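You operate a simulated robot arm through the tools that you are given. There is no shell and no other tool. Be economical: measure what you need, move in short steps, check, and stop when the job is done.

The job below is to be done with a simulated two-armed robot. You get a single attempt, and the scene is never put back.

## Task
Bring the blue tub round to the arrow and set it on the OUT plate.
Fine: the yellow lock lever frees and locks the carousel; free it first, lock it before you take the tub. Set down upright: what you pick out.

Only the result counts: the job must be done as asked and must still hold three seconds after the hand-in. Knocking over, shifting, dropping, spilling or breaking anything else fails it.

## Robot
Two 7-joint arms with two-finger parallel grippers on one trunk that stands fixed in place. Base frame: the origin is at the foot of the trunk, x ahead of it, y to its left, z up. Readings come in m, rad, newtons and seconds.
The left shoulder is at [0.071, 0.156, 1.155], the right one opposite. Payload 3.91 kg a hand.
Tool frame (each hand has its own): the origin (TCP) lies between the finger pads and is the grasp point; the fingertips stand 0.03 m ahead of it; z points along the fingers, y is the line along which they close. The gripper opens to 0.11 m. The fingers are 0.02 m wide and 0.01 m thick; the gripper's body (0.048 by 0.112 m) begins 0.055 m behind the TCP.
Orientation is told as [roll, pitch, yaw] about the base's x, y, z axes, in that order, counted from this pose: with the fingers straight down and closing along the base's y, the tool's x points along the base's -x, its y along +y and its z along -z.

## Interface
- The arms move only by the tool nudge_tool. It takes "left_deltas", "right_deltas" or both (then of equal length, played together; a hand with none holds still); each is a list of rows, each a list of 3 entries, a list of its own where there are three numbers: the closure, from 0 (fully open) to 1 (shut), then the shift along the tool's x, y, z in cm, then the turn, a rotation vector about the tool's x, y, z in rad. In form: [[grip, [dx, dy, dz], [rx, ry, rz]], ...]. A call has 1 to 10 rows; each row shifts and turns the commanded pose from where the row before left it, along the tool's axes as they then stand. Rows are played at 5 a second. More than 0.05 m and 0.15 rad between two rows, or a gripper value outside its range, and nothing of the call is played. A pose out of reach is approached as far as the arm can. The call stops where the force on the tool passes 60 N (or 10 N more than at its start, if that is more) or the arm is blocked; 0.2 s more then pass. Each finger travels about 0.108 m/s and halts on what it meets, pressing with about 42 N; the grip force reading is that of the motor and also rises with nothing between the fingers. The clock runs only during rows and for 0.2 s after the last one: add rows that do not move to give the fingers time. It gives the time, the measured TCP pose, the force on the tool (base axes), the opening and the grip force at its end, in the units of the frame above (readings bear some noise), with the torque about the TCP (base axes, N m) and any sound that the robot's microphone picked up.
- Cameras (640 x 400 px; columns grow to the right, rows downward): "scene" is now at [0.1278, -0.047, 1.3859]; the picture's right is [-0.49, -0.87, 0.00], its down [-0.47, 0.27, -0.84] and it looks along [0.73, -0.42, -0.54] (base axes); focal length 214 px, centre (320, 200). "left" rides on the left gripper at [0.072, -0.017, -0.103] in its tool frame; the picture's right is [0.23, 0.97, 0.00], its down [-0.76, 0.18, -0.62] and it looks along [-0.61, 0.14, 0.78] (tool axes); focal length 222 px, centre (320, 200). "right" rides on the right gripper at [0.072, 0.017, -0.103] in its tool frame; the picture's right is [-0.23, 0.97, 0.00], its down [-0.76, -0.18, -0.62] and it looks along [-0.61, -0.14, 0.78] (tool axes); focal length 222 px, centre (320, 200). There is no depth. A picture from a camera that has moved, and an enlarged one, comes with that camera's place and axes in the base frame and with its lens.
- camera(camera): a new picture of that camera. The clock stands still meanwhile.
- move_column(by): slides the trunk up (or, below 0, down) by that many m; the arms and the scene camera ride with it, the base frame stays. It gives what a move gives, with no picture.
- turn_head(pan, tilt): turns the head with the scene camera to pan (to the left, within 1.501 rad either way) and tilt (down, from -0.506 to 1.204), counted from straight ahead of the robot. It gives what a move gives.
- inspect(camera, box): a new picture of the part [left, top, right, bottom] of that camera's present view, enlarged. The clock stands still meanwhile.
- finish_job(): hands the job in; it is judged then, once.

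Go step by step. Nothing tells you positions but the pictures and the camera data: compare them with the known pose of the tool, close in by small moves and look again before you grip or let go. The budget is 120 turns and 86 pictures, counting those below and the enlarged ones. Unless the task says otherwise, let go and move clear before handing in, and close with one line.

The tools are called as name(argument=value, ...) on one line, values as JSON. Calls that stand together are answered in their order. nudge_tool: Moves the arms, as the interface text tells. Its arguments: {"type":"object","properties":{"left_deltas":{"type":"array"},"right_deltas":{"type":"array"}},"required":[]} The other tools are called the same way: move_column (by) slides the trunk up or down; turn_head (pan, tilt) turns the head that bears the scene camera; camera (camera) takes a picture; inspect (camera, box) takes an enlarged picture of a part of a camera's view; finish_job () hands the job in.

At the start:

```text
t: 0.0
left_ee_pos: [0.5308, -0.1077, 1.2985]
left_tool_rot: [0.0, 0.0, -0.001]
left_ft_force: [0.2, -1.0, 0.1]
left_moment: [-0.01, 0.04, -0.04]
left_width: 0.11
left_finger_force: 0.0
right_ee_pos: [0.4589, -0.6487, 1.3424]
right_tool_rot: [0.0, 0.0, 0.0]
right_ft_force: [-0.2, -0.1, 0.4]
right_moment: [0.01, -0.01, -0.01]
right_width: 0.1105
right_finger_force: 0.1
trunk travel left (down, up): [-0.6, 0.34]
head pan, tilt: [-0.517, 0.567]
```

scene: 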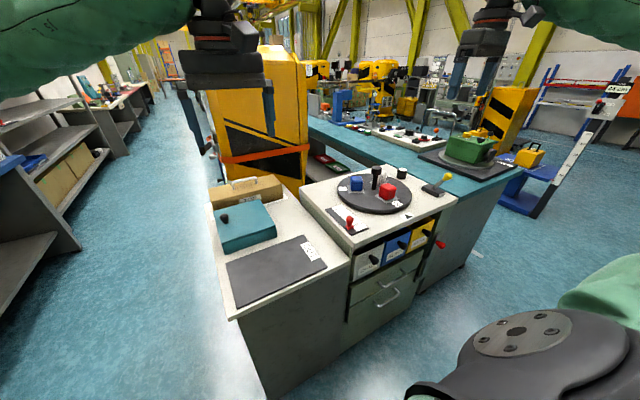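
right: 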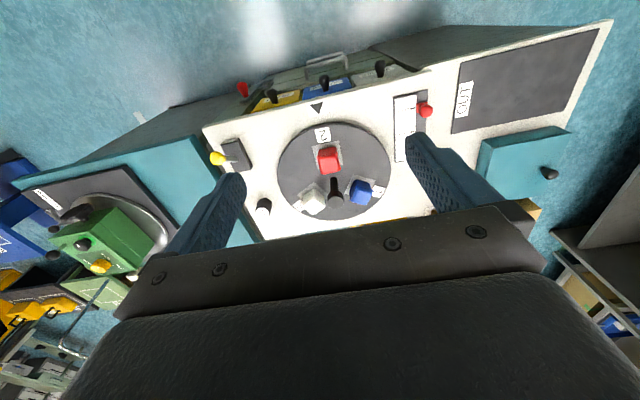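
left: 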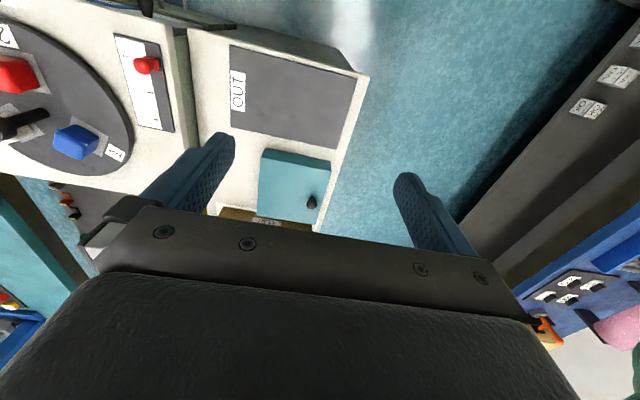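

I see a carousel with three tubs (red, white, blue), a yellow lever on one side, a red slider lever, and the OUT plate at its left. I'll take enlarged views to measure things.

inspect(camera="scene", box=[290, 150, 470, 262])

inspect(camera="right", box=[190, 70, 450, 232])

inspect(camera="left", box=[0, 10, 380, 230])

```text
3.56 times, centred on (380, 206) of scene
camera zoom: at [0.1278, -0.047, 1.3859], right [-0.49, -0.87, 0.0], down [-0.47, 0.27, -0.84], along [0.73, -0.42, -0.54], focal length 763 px, centre (107, 179)
```

zoom: 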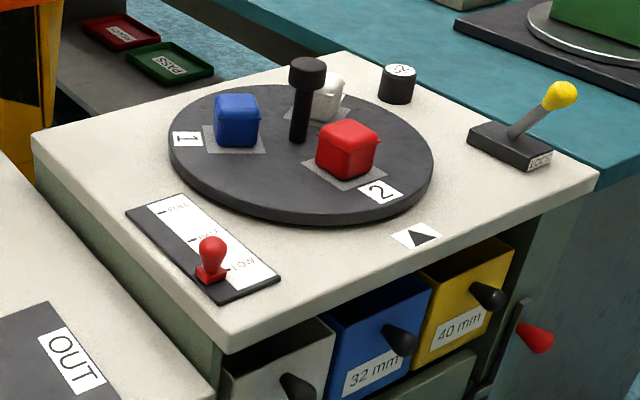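

```text
2.46 times, centred on (320, 151) of right
camera zoom: at [0.3857, -0.6325, 1.4465], right [0.23, 0.97, 0.0], down [0.76, -0.18, 0.62], along [0.61, -0.14, -0.78], focal length 547 px, centre (320, 321)
```

zoom: 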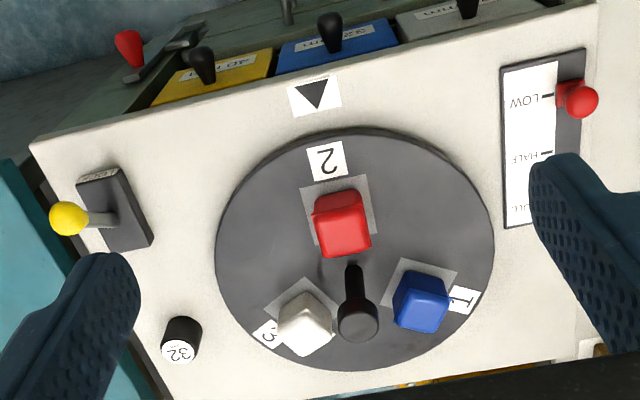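

```text
1.68 times, centred on (190, 120) of left
camera zoom: at [0.4609, -0.1236, 1.4018], right [-0.23, 0.97, 0.0], down [0.76, 0.18, 0.62], along [0.61, 0.14, -0.78], focal length 374 px, centre (539, 335)
```

zoom: 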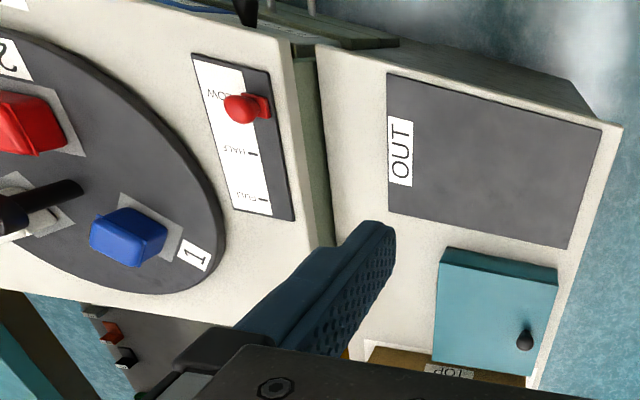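

The tubs stand at about (0.78,-0.60) for blue, the arrow at (0.54,-0.67), the lever near (0.58,-0.90), and OUT at (0.59,-0.16). I'll bring the right hand nearer to the lever for a look, and move the left hand away to its own side.

nudge_tool(right_deltas=[[0, [0, -3, 2.8], [0, 0, 0]], [0, [0, -3, 2.8], [0, 0, 0]], [0, [0, -3, 2.8], [0, 0, 0]], [0, [0, -3, 2.8], [0, 0, 0]], [0, [0, -3, 2.8], [0, 0, 0]]], left_deltas=[[0, [0, 4, 0], [0, 0, 0]], [0, [0, 4, 0], [0, 0, 0]], [0, [0, 4, 0], [0, 0, 0]], [0, [0, 4, 0], [0, 0, 0]], [0, [0, 4, 0], [0, 0, 0]]])

camera(camera="right")

inspect(camera="scene", box=[410, 160, 474, 200])

```text
t: 1.2
left_ee_pos: [0.5318, 0.0945, 1.2979]
left_tool_rot: [-0.001, 0.0, -0.002]
left_ft_force: [0.6, 0.6, -0.1]
left_moment: [-0.01, -0.01, -0.04]
left_width: 0.11
left_finger_force: 0.1
right_ee_pos: [0.4558, -0.7973, 1.2059]
right_tool_rot: [0.0, -0.002, -0.001]
right_ft_force: [-0.3, 0.3, 0.0]
right_moment: [0.03, 0.01, -0.02]
right_width: 0.1099
right_finger_force: 0.1
trunk travel left (down, up): [-0.6, 0.34]
head pan, tilt: [-0.517, 0.567]
```

```text
79 pictures are left
camera right: at [0.3831, -0.7805, 1.3086], right [0.23, 0.97, 0.0], down [0.76, -0.18, 0.62], along [0.61, -0.14, -0.78], focal length 222 px, centre (320, 200)
```

right: 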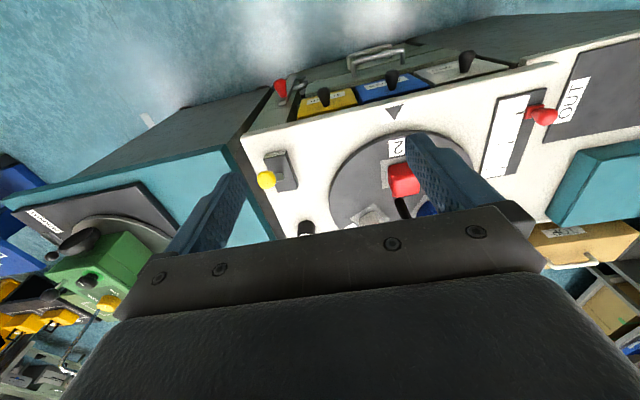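

```text
10.00 times, centred on (442, 180) of scene
camera zoom: at [0.1269, -0.0458, 1.3861], right [-0.5, -0.87, 0.0], down [-0.47, 0.27, -0.84], along [0.73, -0.42, -0.54], focal length 2145 px, centre (-900, 400)
```

zoom: 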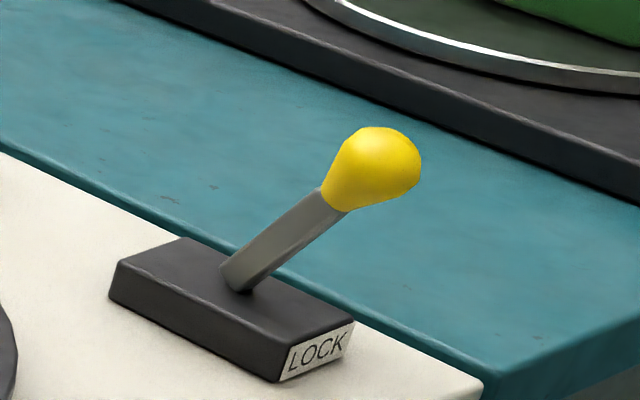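

The lever leans toward the LOCK label (towards the robot). A closer look from the hand camera will pin it down.

inspect(camera="right", box=[240, 130, 336, 190])

inspect(camera="right", box=[320, 70, 576, 230])

```text
6.67 times, centred on (288, 160) of right
camera zoom: at [0.3831, -0.7805, 1.3086], right [0.23, 0.97, 0.0], down [0.76, -0.18, 0.62], along [0.61, -0.14, -0.78], focal length 1481 px, centre (533, 467)
```

zoom: 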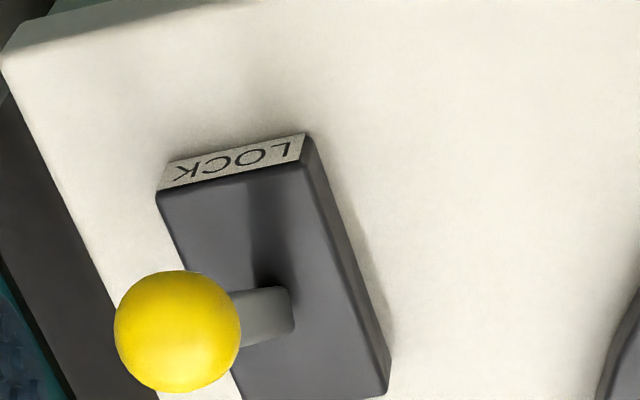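

```text
2.50 times, centred on (448, 150) of right
camera zoom: at [0.3831, -0.7805, 1.3086], right [0.23, 0.97, 0.0], down [0.76, -0.18, 0.62], along [0.61, -0.14, -0.78], focal length 555 px, centre (0, 325)
```

zoom: 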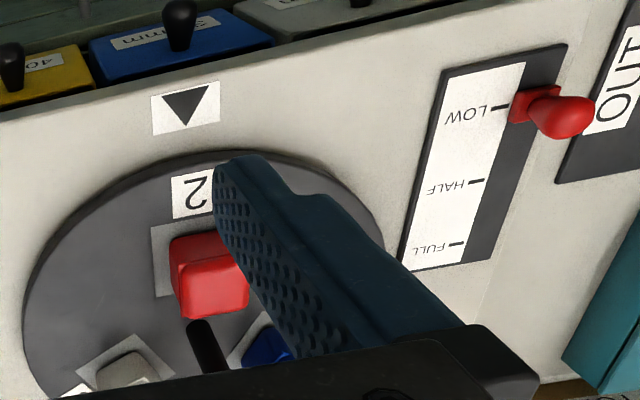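

The ball of the lever is near (0.565,-0.91,0.985) and leaning to -x, towards LOCK. I'll close the right fingers and go to a spot in front of it and above, then check.

nudge_tool(right_deltas=[[1, [-1.45, -2.7, 2.65], [0, 0, 0]], [1, [-1.45, -2.7, 2.65], [0, 0, 0]], [1, [-1.45, -2.7, 2.65], [0, 0, 0]], [1, [-1.45, -2.7, 2.65], [0, 0, 0]], [1, [0, 0, 0], [0, 0, 0]]])

camera(camera="right")

inspect(camera="scene", box=[378, 130, 506, 210])

```text
t: 2.4
left_ee_pos: [0.5312, 0.0944, 1.2982]
left_tool_rot: [0.001, -0.001, -0.001]
left_ft_force: [-0.6, -0.3, 0.6]
left_moment: [-0.03, -0.02, -0.02]
left_width: 0.11
left_finger_force: 0.1
right_ee_pos: [0.5157, -0.9075, 1.096]
right_tool_rot: [-0.001, 0.001, 0.0]
right_ft_force: [0.8, 0.4, 0.6]
right_moment: [-0.01, -0.03, -0.01]
right_width: 0.0001
right_finger_force: 37.5
trunk travel left (down, up): [-0.6, 0.34]
head pan, tilt: [-0.517, 0.567]
```

```text
75 pictures are left
camera right: at [0.4422, -0.8901, 1.1999], right [0.23, 0.97, 0.0], down [0.76, -0.18, 0.62], along [0.61, -0.14, -0.78], focal length 222 px, centre (320, 200)
```

right: 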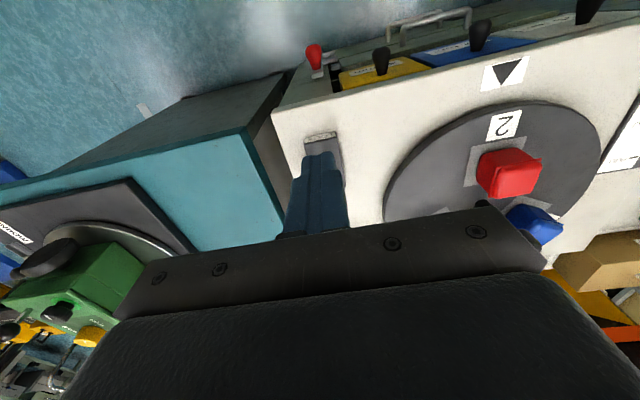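

```text
5.00 times, centred on (442, 170) of scene
camera zoom: at [0.1268, -0.0459, 1.3861], right [-0.49, -0.87, 0.0], down [-0.47, 0.27, -0.84], along [0.73, -0.42, -0.54], focal length 1072 px, centre (-290, 350)
```

zoom: 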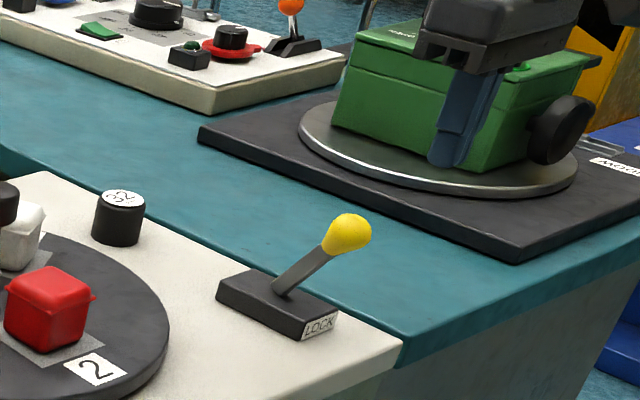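

The projected fingertip matches the scene view, so the calibration is good. I'll descend in front of the ball and check.

nudge_tool(right_deltas=[[1, [0.5, 0, 3.2], [0, 0, 0]], [1, [0, 0, 3.2], [0, 0, 0]], [1, [0, 0, 3.2], [0, 0, 0]]])

inspect(camera="scene", box=[378, 130, 506, 210])

inspect(camera="right", box=[240, 90, 400, 190])

```text
t: 3.2
left_ee_pos: [0.5339, 0.0916, 1.2969]
left_tool_rot: [0.002, 0.002, -0.001]
left_ft_force: [0.5, -0.5, 0.1]
left_moment: [0.03, -0.01, -0.02]
left_width: 0.11
left_finger_force: 0.0
right_ee_pos: [0.5111, -0.9067, 0.9998]
right_tool_rot: [0.0, 0.0, -0.001]
right_ft_force: [-0.4, -0.6, -0.4]
right_moment: [0.02, -0.01, -0.01]
right_width: 0.0001
right_finger_force: 37.8
trunk travel left (down, up): [-0.6, 0.34]
head pan, tilt: [-0.517, 0.567]
```

```text
5.00 times, centred on (442, 170) of scene
camera zoom: at [0.1282, -0.0478, 1.3859], right [-0.49, -0.87, 0.0], down [-0.47, 0.27, -0.84], along [0.73, -0.42, -0.54], focal length 1072 px, centre (-290, 350)
```

zoom: 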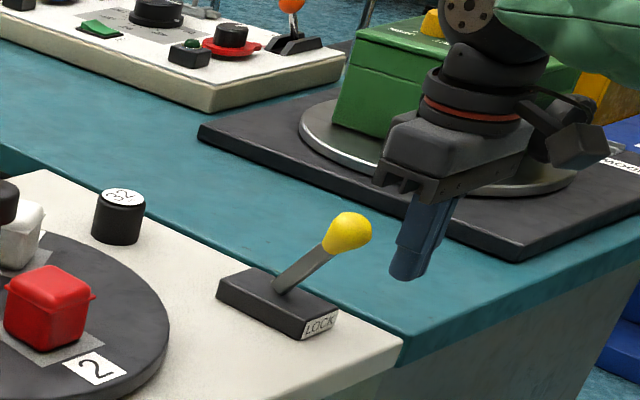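

```text
4.00 times, centred on (320, 140) of right
camera zoom: at [0.4395, -0.8913, 1.1023], right [0.23, 0.97, 0.0], down [0.76, -0.18, 0.62], along [0.61, -0.14, -0.78], focal length 888 px, centre (320, 440)
```

zoom: 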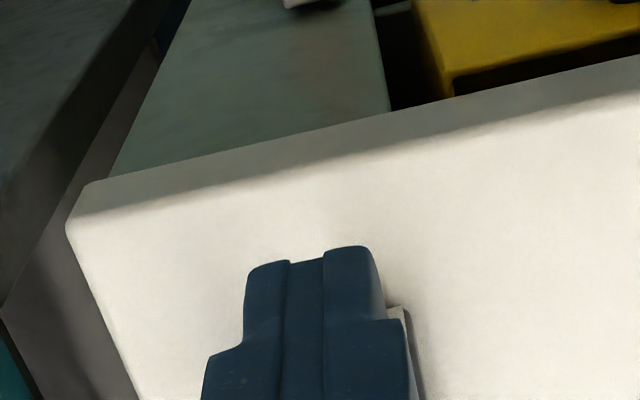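

The finger is lined up with the ball in y. I'll push in +x.

nudge_tool(right_deltas=[[1, [-1.5, 0, 0], [0, 0, 0]], [1, [-1.5, 0, 0], [0, 0, 0]], [1, [-1.5, 0, 0], [0, 0, 0]], [1, [-1.5, 0, 0], [0, 0, 0]], [1, [-1.5, 0, 0], [0, 0, 0]]])

inspect(camera="scene", box=[378, 130, 506, 210])

```text
t: 4.4
left_ee_pos: [0.5338, 0.0916, 1.2978]
left_tool_rot: [-0.002, 0.001, -0.001]
left_ft_force: [-0.5, -1.1, -0.5]
left_moment: [-0.01, 0.02, 0.02]
left_width: 0.1098
left_finger_force: 0.1
right_ee_pos: [0.5866, -0.9064, 1.0009]
right_tool_rot: [-0.001, 0.0, 0.0]
right_ft_force: [-0.1, 0.5, -0.7]
right_moment: [-0.02, 0.0, 0.0]
right_width: 0.0
right_finger_force: 37.4
trunk travel left (down, up): [-0.6, 0.34]
head pan, tilt: [-0.517, 0.567]
```

```text
5.00 times, centred on (442, 170) of scene
camera zoom: at [0.1282, -0.047, 1.3859], right [-0.49, -0.87, 0.0], down [-0.47, 0.27, -0.84], along [0.73, -0.42, -0.54], focal length 1072 px, centre (-290, 350)
```

zoom: 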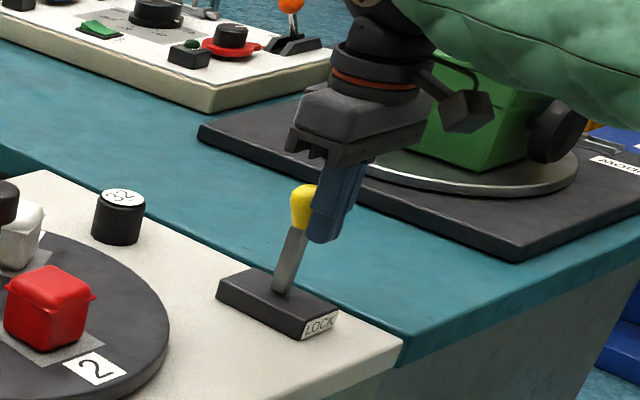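

The lever is following and now stands about upright. I'll keep pushing.

nudge_tool(right_deltas=[[1, [-1, 0, 0.2], [0, 0, 0]], [1, [-1, 0, 0.2], [0, 0, 0]], [1, [-1, 0, 0.2], [0, 0, 0]], [1, [-1, 0, 0.2], [0, 0, 0]]])

inspect(camera="scene", box=[378, 130, 506, 210])

```text
t: 5.4
left_ee_pos: [0.533, 0.0917, 1.2974]
left_tool_rot: [-0.001, 0.0, 0.0]
left_ft_force: [0.3, -0.1, -0.4]
left_moment: [0.02, 0.0, 0.02]
left_width: 0.1102
left_finger_force: 0.0
right_ee_pos: [0.6264, -0.9084, 0.9916]
right_tool_rot: [0.0, 0.002, -0.002]
right_ft_force: [-0.6, 1.0, 0.2]
right_moment: [0.01, -0.01, 0.01]
right_width: 0.0002
right_finger_force: 38.0
trunk travel left (down, up): [-0.6, 0.34]
head pan, tilt: [-0.517, 0.567]
```

```text
5.00 times, centred on (442, 170) of scene
camera zoom: at [0.1284, -0.0472, 1.3858], right [-0.49, -0.87, 0.0], down [-0.47, 0.27, -0.84], along [0.73, -0.42, -0.54], focal length 1072 px, centre (-290, 350)
```

zoom: 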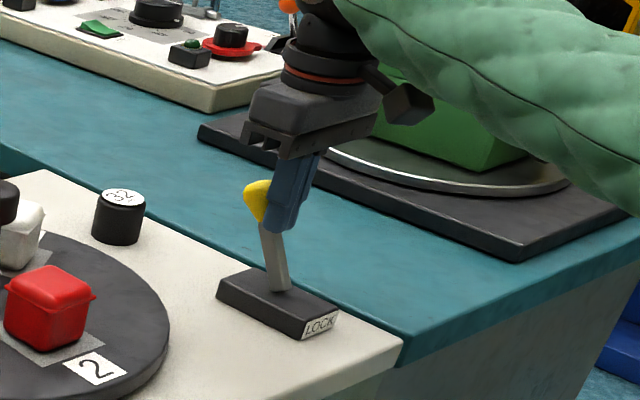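

It still moves freely, so I'll push on to the stop.

nudge_tool(right_deltas=[[1, [-1, 0, 0.3], [0, 0, 0]], [1, [-1, 0, 0.3], [0, 0, 0]], [1, [-1, 0, 0.3], [0, 0, 0]]])

inspect(camera="scene", box=[378, 130, 506, 210])

```text
t: 5.9
left_ee_pos: [0.5278, 0.0937, 1.3007]
left_tool_rot: [-0.001, -0.004, 0.0]
left_ft_force: [0.5, -1.0, 0.1]
left_moment: [-0.01, 0.03, -0.02]
left_width: 0.11
left_finger_force: 0.0
right_ee_pos: [0.6307, -0.9078, 0.9923]
right_tool_rot: [0.0, 0.015, -0.004]
right_ft_force: [-67.4, 12.1, 4.8]
right_moment: [0.34, 1.97, -0.43]
right_width: 0.0
right_finger_force: 38.8
trunk travel left (down, up): [-0.6, 0.34]
head pan, tilt: [-0.517, 0.567]
stopped in row 2 (right hand): the force on the tool passed its limit at 73 N (the readings are from after the stop); the commanded pose is now the measured one
```

```text
5.00 times, centred on (442, 170) of scene
camera zoom: at [0.1218, -0.0459, 1.3866], right [-0.5, -0.87, 0.0], down [-0.46, 0.27, -0.84], along [0.73, -0.42, -0.54], focal length 1072 px, centre (-290, 350)
```

zoom: 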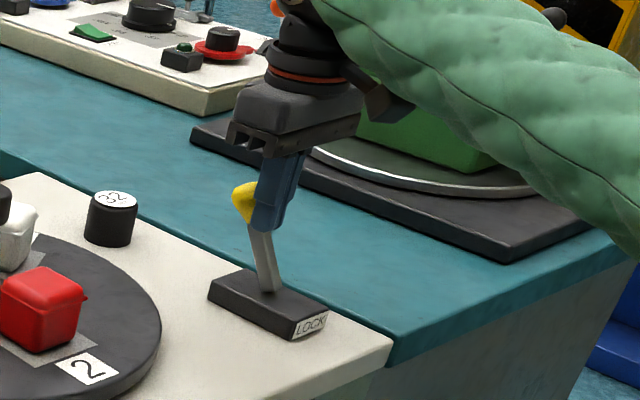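

The lever hit its stop at the far end, so the carousel should be free. I'll back off, rise, and look at the carousel and its post.

nudge_tool(right_deltas=[[1, [2.5, 0, 0], [0, 0, 0]], [1, [2.5, 0, 0], [0, 0, 0]], [1, [1, 1, -4], [0, 0, 0]], [1, [1, 2, -4], [0, 0, 0]], [1, [2, 3, -3.2], [0, 0, 0]], [1, [2, 3, -3.2], [0, 0, 0]], [0, [2, 3, -3.2], [0, 0, 0]], [0, [2, 3, -3], [0, 0, 0]], [0, [2, 3, -2], [0, 0, 0]], [0, [0, 3, -2], [0, 0, 0]]])

camera(camera="right")

inspect(camera="scene", box=[300, 150, 460, 250])

```text
t: 8.1
left_ee_pos: [0.5333, 0.0936, 1.2975]
left_tool_rot: [0.001, 0.002, 0.0]
left_ft_force: [0.9, -0.5, 1.1]
left_moment: [-0.02, 0.03, -0.01]
left_width: 0.1103
left_finger_force: 0.1
right_ee_pos: [0.4709, -0.6954, 1.2389]
right_tool_rot: [-0.001, 0.013, -0.002]
right_ft_force: [-0.1, 0.8, 0.7]
right_moment: [-0.01, 0.02, 0.01]
right_width: 0.1099
right_finger_force: 0.0
trunk travel left (down, up): [-0.6, 0.34]
head pan, tilt: [-0.517, 0.567]
```

```text
68 pictures are left
camera right: at [0.3985, -0.6788, 1.3424], right [0.23, 0.97, 0.0], down [0.77, -0.18, 0.61], along [0.6, -0.14, -0.79], focal length 222 px, centre (320, 200)
```

right: 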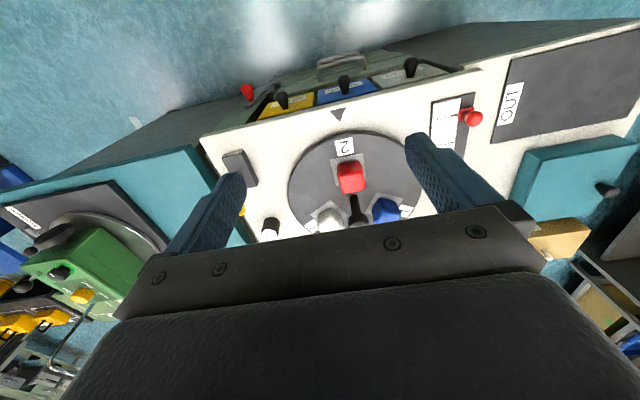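

```text
4.00 times, centred on (380, 200) of scene
camera zoom: at [0.1286, -0.0464, 1.3858], right [-0.49, -0.87, 0.0], down [-0.47, 0.27, -0.84], along [0.73, -0.42, -0.54], focal length 858 px, centre (80, 200)
```

zoom: 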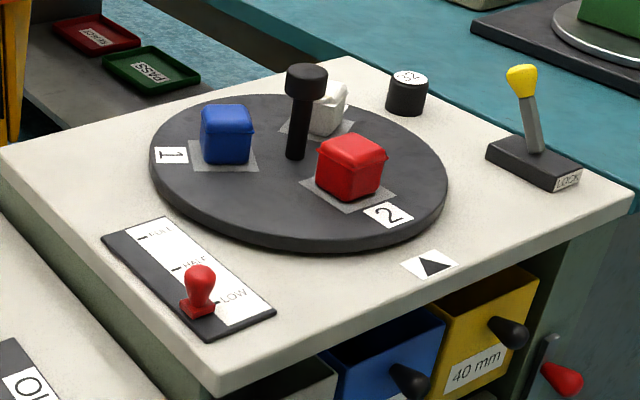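

The lever now leans away from LOCK. The disc centre and its black post are at about (0.725,-0.658), R 0.158, with the knob at about z 1.01. I'll bring the right hand over the knob, turned to negative yaw, so that I can twist the carousel +120° (counter-clockwise from above).

nudge_tool(right_deltas=[[0, [-4.23, 0.62, 1.33], [0, -0.013, 0]], [0, [-4.23, 0.62, 1.33], [0, 0, 0]], [0, [-4.23, 0.62, 1.33], [0, 0, 0]], [0, [-4.23, 0.62, 1.33], [0, 0, 0]], [0, [-4.23, 0.62, 1.33], [0, 0, 0]], [0, [-4.23, 0.62, 1.33], [0, 0, 0]], [0, [0, 0, 0], [0, 0, 0.149]], [0, [0, 0, 0], [0, 0, 0.149]], [0, [0, 0, 0], [0, 0, 0.149]], [0, [0, 0, 0], [0, 0, 0.149]]])

camera(camera="right")

inspect(camera="scene", box=[300, 130, 460, 230])

```text
t: 10.3
left_ee_pos: [0.5318, 0.0931, 1.2989]
left_tool_rot: [0.001, 0.0, 0.003]
left_ft_force: [0.1, 0.4, 0.6]
left_moment: [-0.04, -0.01, -0.02]
left_width: 0.1101
left_finger_force: 0.1
right_ee_pos: [0.7231, -0.6601, 1.157]
right_tool_rot: [0.003, -0.001, -0.599]
right_ft_force: [-0.1, -0.7, 0.1]
right_moment: [0.02, 0.0, -0.01]
right_width: 0.1101
right_finger_force: 0.1
trunk travel left (down, up): [-0.6, 0.34]
head pan, tilt: [-0.517, 0.567]
```

```text
66 pictures are left
camera right: at [0.6718, -0.6053, 1.2609], right [0.74, 0.68, 0.0], down [0.53, -0.58, 0.62], along [0.42, -0.46, -0.78], focal length 222 px, centre (320, 200)
```

right: 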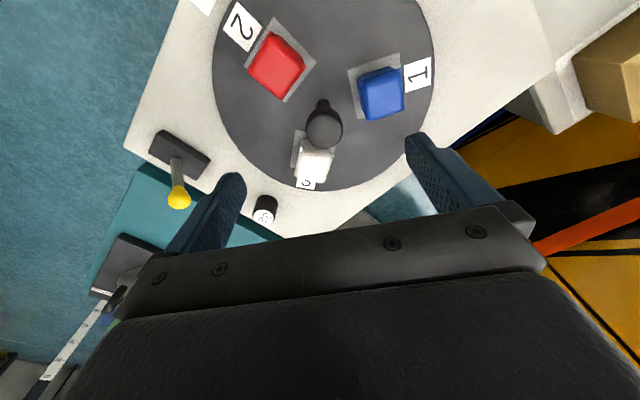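

```text
4.00 times, centred on (380, 180) of scene
camera zoom: at [0.1267, -0.0464, 1.3861], right [-0.49, -0.87, 0.0], down [-0.47, 0.27, -0.84], along [0.73, -0.42, -0.54], focal length 858 px, centre (80, 280)
```

zoom: 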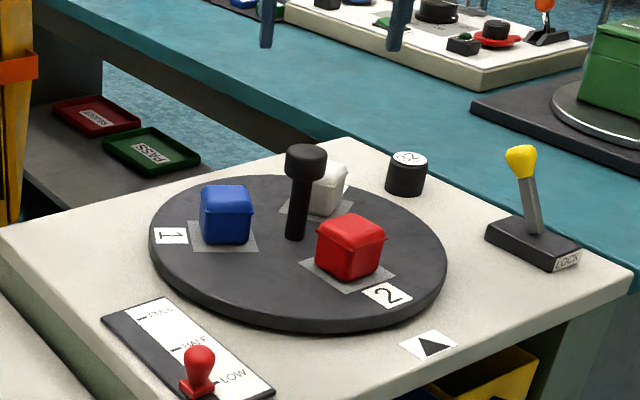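

The parallax shows the post a bit further off, at about (0.738,-0.671), with the disc top at about 0.908. I'll finish the pre-rotation, centre over it, and come down partway.

nudge_tool(right_deltas=[[0, [0, 0, 0], [0, 0, 0.149]], [0, [0, 0, 0], [0, 0, 0.149]], [0, [0, 0, 0], [0, 0, 0.149]], [0, [-1.65, 0.66, 0], [0, 0, 0]], [0, [0, 0, 3], [0, 0, 0]], [0, [0, 0, 3], [0, 0, 0]]])

camera(camera="right")

inspect(camera="scene", box=[300, 130, 460, 230])

```text
t: 11.7
left_ee_pos: [0.5318, 0.0944, 1.2983]
left_tool_rot: [-0.001, 0.002, 0.002]
left_ft_force: [-0.2, -0.7, 0.4]
left_moment: [0.0, -0.01, 0.02]
left_width: 0.1099
left_finger_force: 0.0
right_ee_pos: [0.7387, -0.6702, 1.0971]
right_tool_rot: [0.001, -0.001, -1.043]
right_ft_force: [-0.4, -0.3, -0.4]
right_moment: [0.01, 0.0, -0.01]
right_width: 0.1099
right_finger_force: 0.1
trunk travel left (down, up): [-0.6, 0.34]
head pan, tilt: [-0.517, 0.567]
```

```text
64 pictures are left
camera right: at [0.7173, -0.5993, 1.2001], right [0.96, 0.29, 0.0], down [0.23, -0.75, 0.62], along [0.18, -0.6, -0.78], focal length 222 px, centre (320, 200)
```

right: 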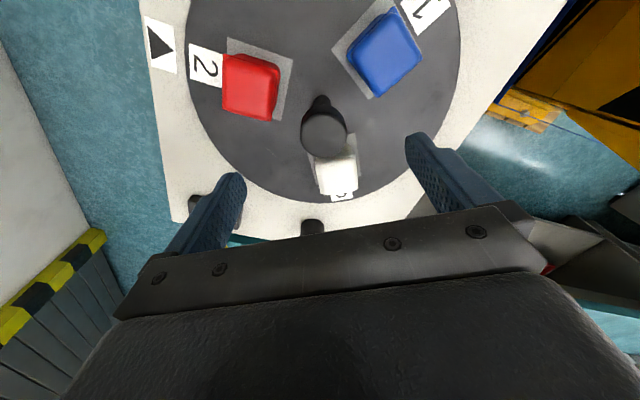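

```text
4.00 times, centred on (380, 180) of scene
camera zoom: at [0.1287, -0.047, 1.3859], right [-0.49, -0.87, 0.0], down [-0.47, 0.27, -0.84], along [0.73, -0.42, -0.54], focal length 858 px, centre (80, 280)
```

zoom: 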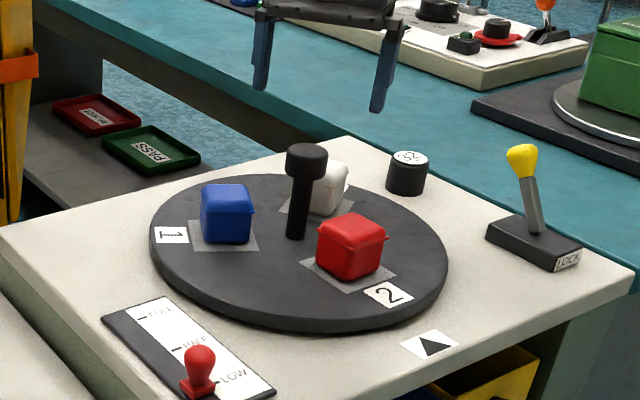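

The knob lines up with the grasp axis to within 3–4 mm. I'll descend to about z 1.005 and close on the knob.

nudge_tool(right_deltas=[[0, [0, 0.3, 3], [0, 0, 0]], [0, [0, 0, 3], [0, 0, 0]], [0, [0, 0, 3.1], [0, 0, 0]], [0.5, [0, 0, 0], [0, 0, 0]], [1, [0, 0, 0], [0, 0, 0]], [1, [0, 0, 0], [0, 0, 0]], [1, [0, 0, 0], [0, 0, 0]]])

inspect(camera="scene", box=[300, 130, 460, 230])

```text
t: 13.3
left_ee_pos: [0.5324, 0.0935, 1.2979]
left_tool_rot: [0.0, 0.002, 0.002]
left_ft_force: [0.2, 0.1, 0.6]
left_moment: [-0.02, 0.01, -0.01]
left_width: 0.1099
left_finger_force: 0.0
right_ee_pos: [0.7412, -0.6691, 1.0036]
right_tool_rot: [0.002, 0.0, -1.044]
right_ft_force: [-6.6, -1.1, -3.3]
right_moment: [-1.26, -0.2, -0.09]
right_width: 0.0433
right_finger_force: 44.8
trunk travel left (down, up): [-0.6, 0.34]
head pan, tilt: [-0.517, 0.567]
```

```text
4.00 times, centred on (380, 180) of scene
camera zoom: at [0.1275, -0.047, 1.3859], right [-0.49, -0.87, 0.0], down [-0.47, 0.27, -0.84], along [0.73, -0.42, -0.54], focal length 858 px, centre (80, 280)
```

zoom: 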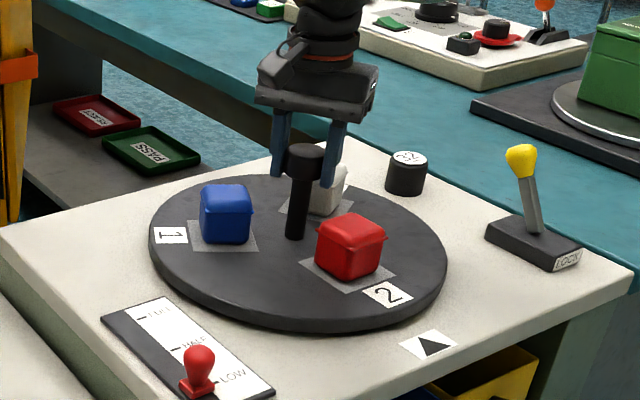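

The knob is held at 0.043 m. I'll try a small counter-clockwise twist.

nudge_tool(right_deltas=[[1, [0, 0, 0], [0, 0, -0.1]], [1, [0, 0, 0], [0, 0, -0.1]], [1, [0, 0, 0], [0, 0, -0.1]], [1, [0, 0, 0], [0, 0, 0]]])

inspect(camera="scene", box=[300, 130, 460, 230])

```text
t: 14.3
left_ee_pos: [0.5306, 0.0922, 1.2978]
left_tool_rot: [0.003, 0.001, 0.001]
left_ft_force: [0.3, -0.3, 0.6]
left_moment: [-0.02, 0.0, 0.04]
left_width: 0.1101
left_finger_force: 0.0
right_ee_pos: [0.7398, -0.671, 1.0056]
right_tool_rot: [0.003, -0.001, -0.743]
right_ft_force: [-27.1, -8.3, -6.9]
right_moment: [-0.01, 0.86, -0.23]
right_width: 0.0434
right_finger_force: 45.0
trunk travel left (down, up): [-0.6, 0.34]
head pan, tilt: [-0.517, 0.567]
```

```text
4.00 times, centred on (380, 180) of scene
camera zoom: at [0.1257, -0.0484, 1.386], right [-0.5, -0.87, 0.0], down [-0.47, 0.27, -0.84], along [0.73, -0.42, -0.54], focal length 858 px, centre (80, 280)
```

zoom: 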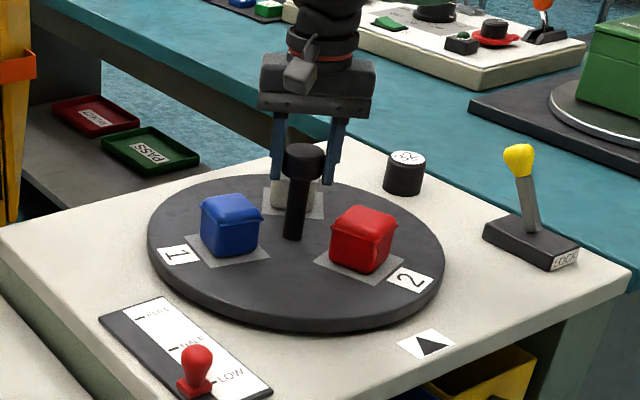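

The carousel turns with the knob. There's a small side force, so I'll ease it off and keep turning.

nudge_tool(right_deltas=[[1, [0.1, -0.2, 0], [0, 0, -0.1]], [1, [0, 0, 0], [0, 0, -0.1]], [1, [0, 0, 0], [0, 0, -0.1]], [1, [0, 0, 0], [0, 0, -0.1]], [1, [0, 0, 0], [0, 0, -0.1]], [1, [0, 0, 0], [0, 0, -0.1]], [1, [0, 0, 0], [0, 0, -0.1]]])

inspect(camera="scene", box=[300, 130, 460, 230])

```text
t: 15.9
left_ee_pos: [0.5301, 0.0926, 1.2986]
left_tool_rot: [0.003, -0.002, 0.005]
left_ft_force: [0.2, 0.1, 0.4]
left_moment: [-0.04, -0.01, 0.0]
left_width: 0.11
left_finger_force: 0.0
right_ee_pos: [0.7377, -0.675, 1.0053]
right_tool_rot: [-0.005, -0.002, -0.083]
right_ft_force: [-18.8, -40.2, 7.3]
right_moment: [0.04, 0.08, -0.31]
right_width: 0.0432
right_finger_force: 45.2
trunk travel left (down, up): [-0.6, 0.34]
head pan, tilt: [-0.517, 0.567]
stopped in row 7 (right hand): the force on the tool passed its limit at 62 N (the readings are from after the stop); the commanded pose is now the measured one
```

```text
4.00 times, centred on (380, 180) of scene
camera zoom: at [0.1258, -0.0485, 1.3859], right [-0.49, -0.87, 0.0], down [-0.47, 0.27, -0.84], along [0.73, -0.42, -0.54], focal length 858 px, centre (80, 280)
```

zoom: 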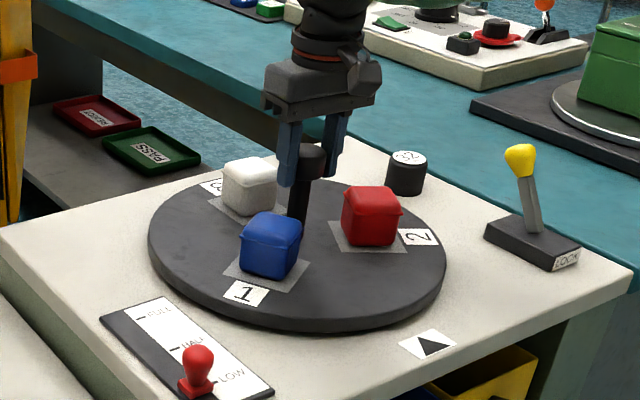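

It has turned about 0.96 rad so far. Side force is building because I'm slightly off axis, so I'll release, shift a few mm along the force, and regrip at a more negative yaw.

nudge_tool(right_deltas=[[0.4, [0, 0, 0], [0, 0, 0]], [0.4, [0.2, -0.3, 0], [0, 0, 0.14]], [0.4, [0, 0, 0], [0, 0, 0.14]], [0.4, [0, 0, 0], [0, 0, 0.14]], [0.4, [0, 0, 0], [0, 0, 0.14]], [0.4, [0, 0, 0], [0, 0, 0]]])

inspect(camera="right", box=[160, 50, 480, 250])

```text
t: 17.3
left_ee_pos: [0.5326, 0.0952, 1.298]
left_tool_rot: [-0.001, -0.001, 0.002]
left_ft_force: [0.1, -0.2, -0.4]
left_moment: [0.0, -0.01, 0.04]
left_width: 0.11
left_finger_force: 0.0
right_ee_pos: [0.739, -0.6732, 1.0058]
right_tool_rot: [0.0, -0.006, -0.639]
right_ft_force: [-0.5, -1.1, -0.4]
right_moment: [-0.01, -0.02, -0.02]
right_width: 0.0659
right_finger_force: 0.1
trunk travel left (down, up): [-0.6, 0.34]
head pan, tilt: [-0.517, 0.567]
```

```text
2.00 times, centred on (320, 150) of right
camera zoom: at [0.6899, -0.6162, 1.1095], right [0.76, 0.65, 0.0], down [0.5, -0.6, 0.63], along [0.41, -0.48, -0.78], focal length 444 px, centre (320, 300)
```

zoom: 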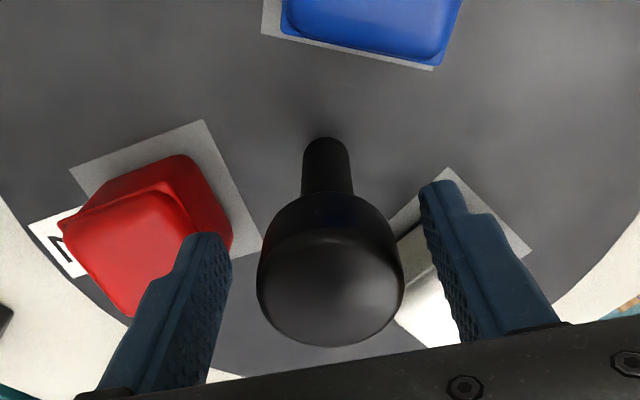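

The knob is close to the grasp axis. I'll shift 1.5 mm, regrip, and turn on in stages.

nudge_tool(right_deltas=[[0.4, [0, 0.15, 0], [0, 0.006, 0]], [1, [0, 0, 0], [0, 0, 0]], [1, [0, 0, 0], [0, 0, 0]], [1, [0, 0, 0], [0, 0, -0.1]], [1, [0, 0, 0], [0, 0, -0.1]], [1, [0, 0, 0], [0, 0, -0.1]], [1, [0, 0, 0], [0, 0, -0.1]]])

```text
t: 18.9
left_ee_pos: [0.5318, 0.0937, 1.2973]
left_tool_rot: [-0.001, -0.001, 0.001]
left_ft_force: [0.9, -0.2, 0.7]
left_moment: [-0.01, 0.0, 0.01]
left_width: 0.1102
left_finger_force: 0.0
right_ee_pos: [0.7378, -0.6741, 1.0061]
right_tool_rot: [0.001, 0.001, -0.238]
right_ft_force: [-4.5, -2.7, -4.8]
right_moment: [-0.93, 0.4, -0.07]
right_width: 0.0439
right_finger_force: 44.9
trunk travel left (down, up): [-0.6, 0.34]
head pan, tilt: [-0.517, 0.567]
```

Forces are low now. About 0.73 rad is left, so I'll go on 0.6 and then look.

nudge_tool(right_deltas=[[1, [0, 0, 0], [0, 0, -0.1]], [1, [0, 0, 0], [0, 0, -0.1]], [1, [0, 0, 0], [0, 0, -0.1]], [1, [0, 0, 0], [0, 0, -0.1]], [1, [0, 0, 0], [0, 0, -0.1]], [1, [0, 0, 0], [0, 0, -0.1]]])

inspect(camera="scene", box=[300, 130, 460, 230])

inspect(camera="right", box=[0, 0, 400, 250])

```text
t: 20.3
left_ee_pos: [0.5307, 0.0954, 1.2987]
left_tool_rot: [0.002, -0.002, 0.007]
left_ft_force: [0.6, -0.1, -0.3]
left_moment: [-0.02, -0.01, -0.01]
left_width: 0.1102
left_finger_force: 0.2
right_ee_pos: [0.7417, -0.6768, 1.0055]
right_tool_rot: [-0.002, 0.0, 0.333]
right_ft_force: [-5.7, -44.9, 3.7]
right_moment: [0.12, 0.8, -0.23]
right_width: 0.0439
right_finger_force: 45.1
trunk travel left (down, up): [-0.6, 0.34]
head pan, tilt: [-0.517, 0.567]
stopped in row 6 (right hand): the force on the tool passed its limit at 64 N (the readings are from after the stop); the commanded pose is now the measured one
```

```text
4.00 times, centred on (380, 180) of scene
camera zoom: at [0.1266, -0.0491, 1.3858], right [-0.49, -0.87, 0.0], down [-0.47, 0.27, -0.84], along [0.73, -0.42, -0.54], focal length 858 px, centre (80, 280)
```

zoom: 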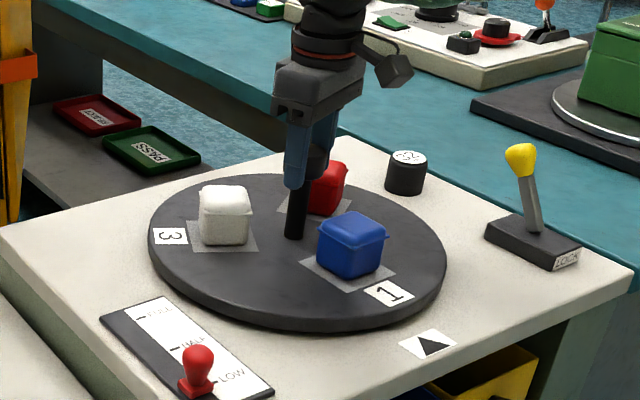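

```text
1.60 times, centred on (200, 125) of right
camera zoom: at [0.6664, -0.6841, 1.1088], right [-0.1, 0.99, 0.0], down [0.78, 0.08, 0.62], along [0.62, 0.06, -0.78], focal length 355 px, centre (512, 320)
```

zoom: 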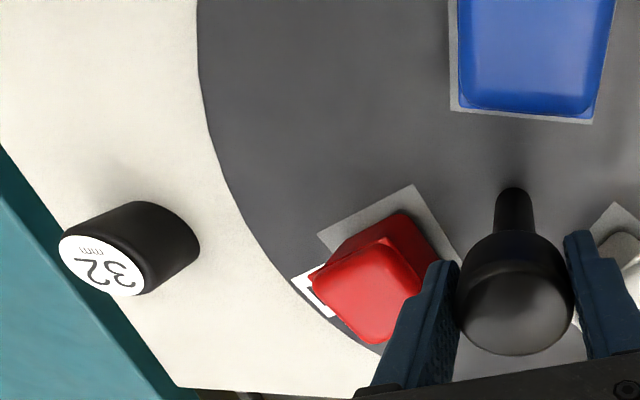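

Tub 1 now stands where tub 2 stood at the start, so it's lined up with the arrow. I'll release the knob, rise, and check the alignment.

nudge_tool(right_deltas=[[0.4, [0, 0, 0], [0, 0, 0]], [0.4, [0, 0, 0], [0, 0, 0]], [0.4, [0, 0, -3], [0, 0, 0]], [0.4, [0, 0, -4], [0, 0, 0]], [0.4, [0, 0, -4], [0, 0, 0]], [0.4, [0, 0, -4], [0, 0, 0]], [0.4, [0, 0, -2], [0, 0, 0.14]], [0.4, [3, 0, 0], [0, 0, 0.14]], [0.4, [4, 0, 0], [0, 0, 0.05]], [0.4, [4, 0, 0], [0, 0, 0]]])

inspect(camera="scene", box=[300, 130, 460, 230])

camera(camera="right")

```text
t: 22.5
left_ee_pos: [0.5308, 0.0957, 1.2986]
left_tool_rot: [0.003, 0.001, 0.006]
left_ft_force: [0.3, 0.7, -0.2]
left_moment: [0.0, 0.0, -0.02]
left_width: 0.11
left_finger_force: 0.1
right_ee_pos: [0.6323, -0.6818, 1.1773]
right_tool_rot: [0.002, -0.001, 0.008]
right_ft_force: [0.1, 0.3, 0.0]
right_moment: [0.01, 0.0, 0.0]
right_width: 0.0659
right_finger_force: 0.1
trunk travel left (down, up): [-0.6, 0.34]
head pan, tilt: [-0.517, 0.567]
```

```text
4.00 times, centred on (380, 180) of scene
camera zoom: at [0.1267, -0.0477, 1.3861], right [-0.49, -0.87, 0.0], down [-0.47, 0.27, -0.84], along [0.73, -0.42, -0.54], focal length 858 px, centre (80, 280)
```

zoom: 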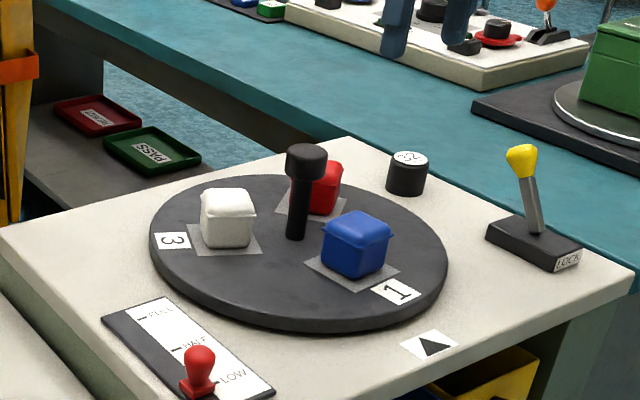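

```text
55 pictures are left
camera right: at [0.5585, -0.6641, 1.2803], right [0.22, 0.98, 0.0], down [0.76, -0.17, 0.63], along [0.61, -0.14, -0.78], focal length 222 px, centre (320, 200)
```

right: 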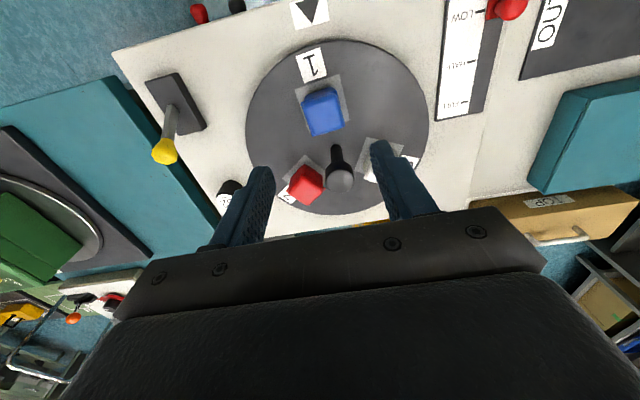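

After release the disc sits a few degrees past the arrow. I'll zoom in to measure the overshoot.

inspect(camera="right", box=[224, 0, 448, 140])

```text
2.86 times, centred on (336, 70) of right
camera zoom: at [0.5585, -0.6641, 1.2803], right [0.22, 0.98, 0.0], down [0.76, -0.17, 0.63], along [0.61, -0.14, -0.78], focal length 635 px, centre (274, 571)
```

zoom: 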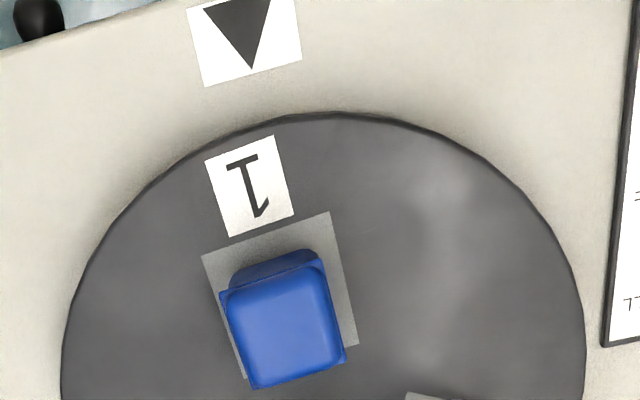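

The overshoot is about 0.08 rad. I'll go back over the knob to correct it.

nudge_tool(right_deltas=[[0.2, [-3.6, 0.23, 0], [0, 0, 0]], [0.2, [-3.6, 0.23, 0], [0, 0, 0]], [0.2, [-3.6, 0.23, 0], [0, 0, 0]], [0.2, [0, 0, 4], [0, 0, 0]], [0.2, [0, 0, 4], [0, 0, 0]], [0.2, [0, 0, 0], [0, 0, 0]]])

inspect(camera="right", box=[160, 50, 480, 250])

```text
t: 23.9
left_ee_pos: [0.531, 0.0975, 1.2967]
left_tool_rot: [0.0, 0.002, 0.007]
left_ft_force: [-1.0, -0.1, 0.2]
left_moment: [-0.01, 0.0, -0.01]
left_width: 0.11
left_finger_force: 0.1
right_ee_pos: [0.7413, -0.6707, 1.1003]
right_tool_rot: [-0.002, -0.004, 0.008]
right_ft_force: [-0.7, 0.5, 0.2]
right_moment: [0.0, -0.03, 0.0]
right_width: 0.0881
right_finger_force: 0.1
trunk travel left (down, up): [-0.6, 0.34]
head pan, tilt: [-0.517, 0.567]
```

```text
2.00 times, centred on (320, 150) of right
camera zoom: at [0.6677, -0.6545, 1.2036], right [0.22, 0.98, 0.0], down [0.76, -0.17, 0.63], along [0.61, -0.14, -0.78], focal length 444 px, centre (320, 300)
```

zoom: 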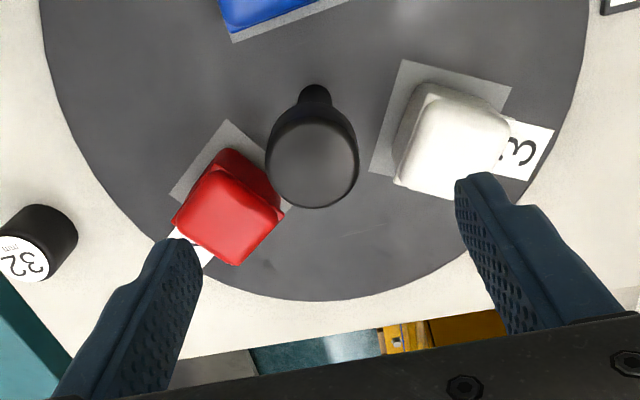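

I'll shift -3 mm in y, narrow the fingers, descend, grip, and turn back 0.08 rad gently.

nudge_tool(right_deltas=[[0.42, [0, -0.3, 2], [0, 0, 0]], [0.42, [0, 0, 3.5], [0, 0, 0]], [0.42, [0, 0, 3.5], [0, 0, 0]], [1, [0, 0, 0], [0, 0, 0]], [1, [0, 0, 0], [0, 0, 0]]])

inspect(camera="scene", box=[300, 130, 460, 230])

```text
t: 25.1
left_ee_pos: [0.5328, 0.0954, 1.2965]
left_tool_rot: [0.001, 0.001, 0.004]
left_ft_force: [0.4, 0.3, 0.8]
left_moment: [0.01, -0.04, 0.01]
left_width: 0.1102
left_finger_force: 0.1
right_ee_pos: [0.7423, -0.6759, 1.0079]
right_tool_rot: [0.0, -0.003, 0.008]
right_ft_force: [1.6, -5.4, -4.5]
right_moment: [0.28, 0.0, -0.06]
right_width: 0.0437
right_finger_force: 45.0
trunk travel left (down, up): [-0.6, 0.34]
head pan, tilt: [-0.517, 0.567]
```

```text
4.00 times, centred on (380, 180) of scene
camera zoom: at [0.1283, -0.0478, 1.3857], right [-0.49, -0.87, 0.0], down [-0.47, 0.27, -0.84], along [0.73, -0.42, -0.54], focal length 858 px, centre (80, 280)
```

zoom: 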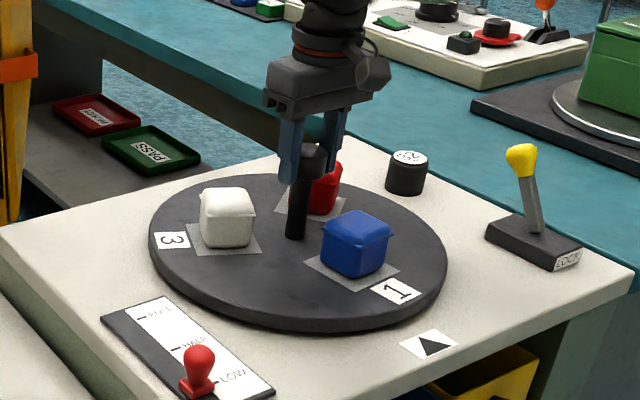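

nudge_tool(right_deltas=[[1, [0, 0, 0], [0, 0, 0.04]], [1, [0, 0, 0], [0, 0, 0.03]], [1, [0, 0, 0], [0, 0, 0]]])

inspect(camera="scene", box=[300, 130, 460, 230])

```text
t: 25.9
left_ee_pos: [0.5315, 0.0954, 1.2975]
left_tool_rot: [0.001, 0.002, 0.004]
left_ft_force: [-0.1, -0.9, -0.2]
left_moment: [0.02, 0.0, 0.01]
left_width: 0.1098
left_finger_force: 0.1
right_ee_pos: [0.7409, -0.6739, 1.0081]
right_tool_rot: [0.0, -0.002, -0.062]
right_ft_force: [1.8, -6.6, 1.6]
right_moment: [0.6, 1.18, -0.07]
right_width: 0.0438
right_finger_force: 44.8
trunk travel left (down, up): [-0.6, 0.34]
head pan, tilt: [-0.517, 0.567]
```

```text
4.00 times, centred on (380, 180) of scene
camera zoom: at [0.1282, -0.0474, 1.3859], right [-0.49, -0.87, 0.0], down [-0.47, 0.27, -0.84], along [0.73, -0.42, -0.54], focal length 858 px, centre (80, 280)
```

zoom: 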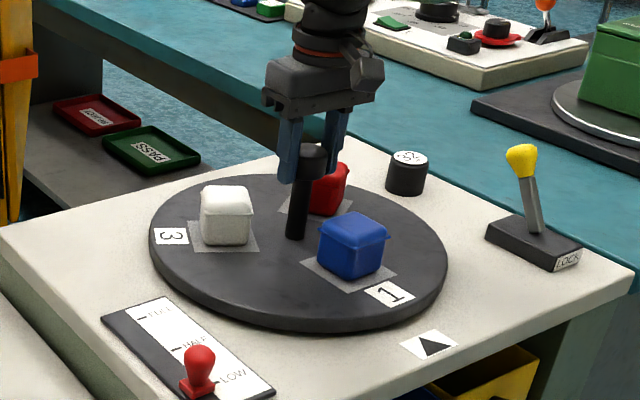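

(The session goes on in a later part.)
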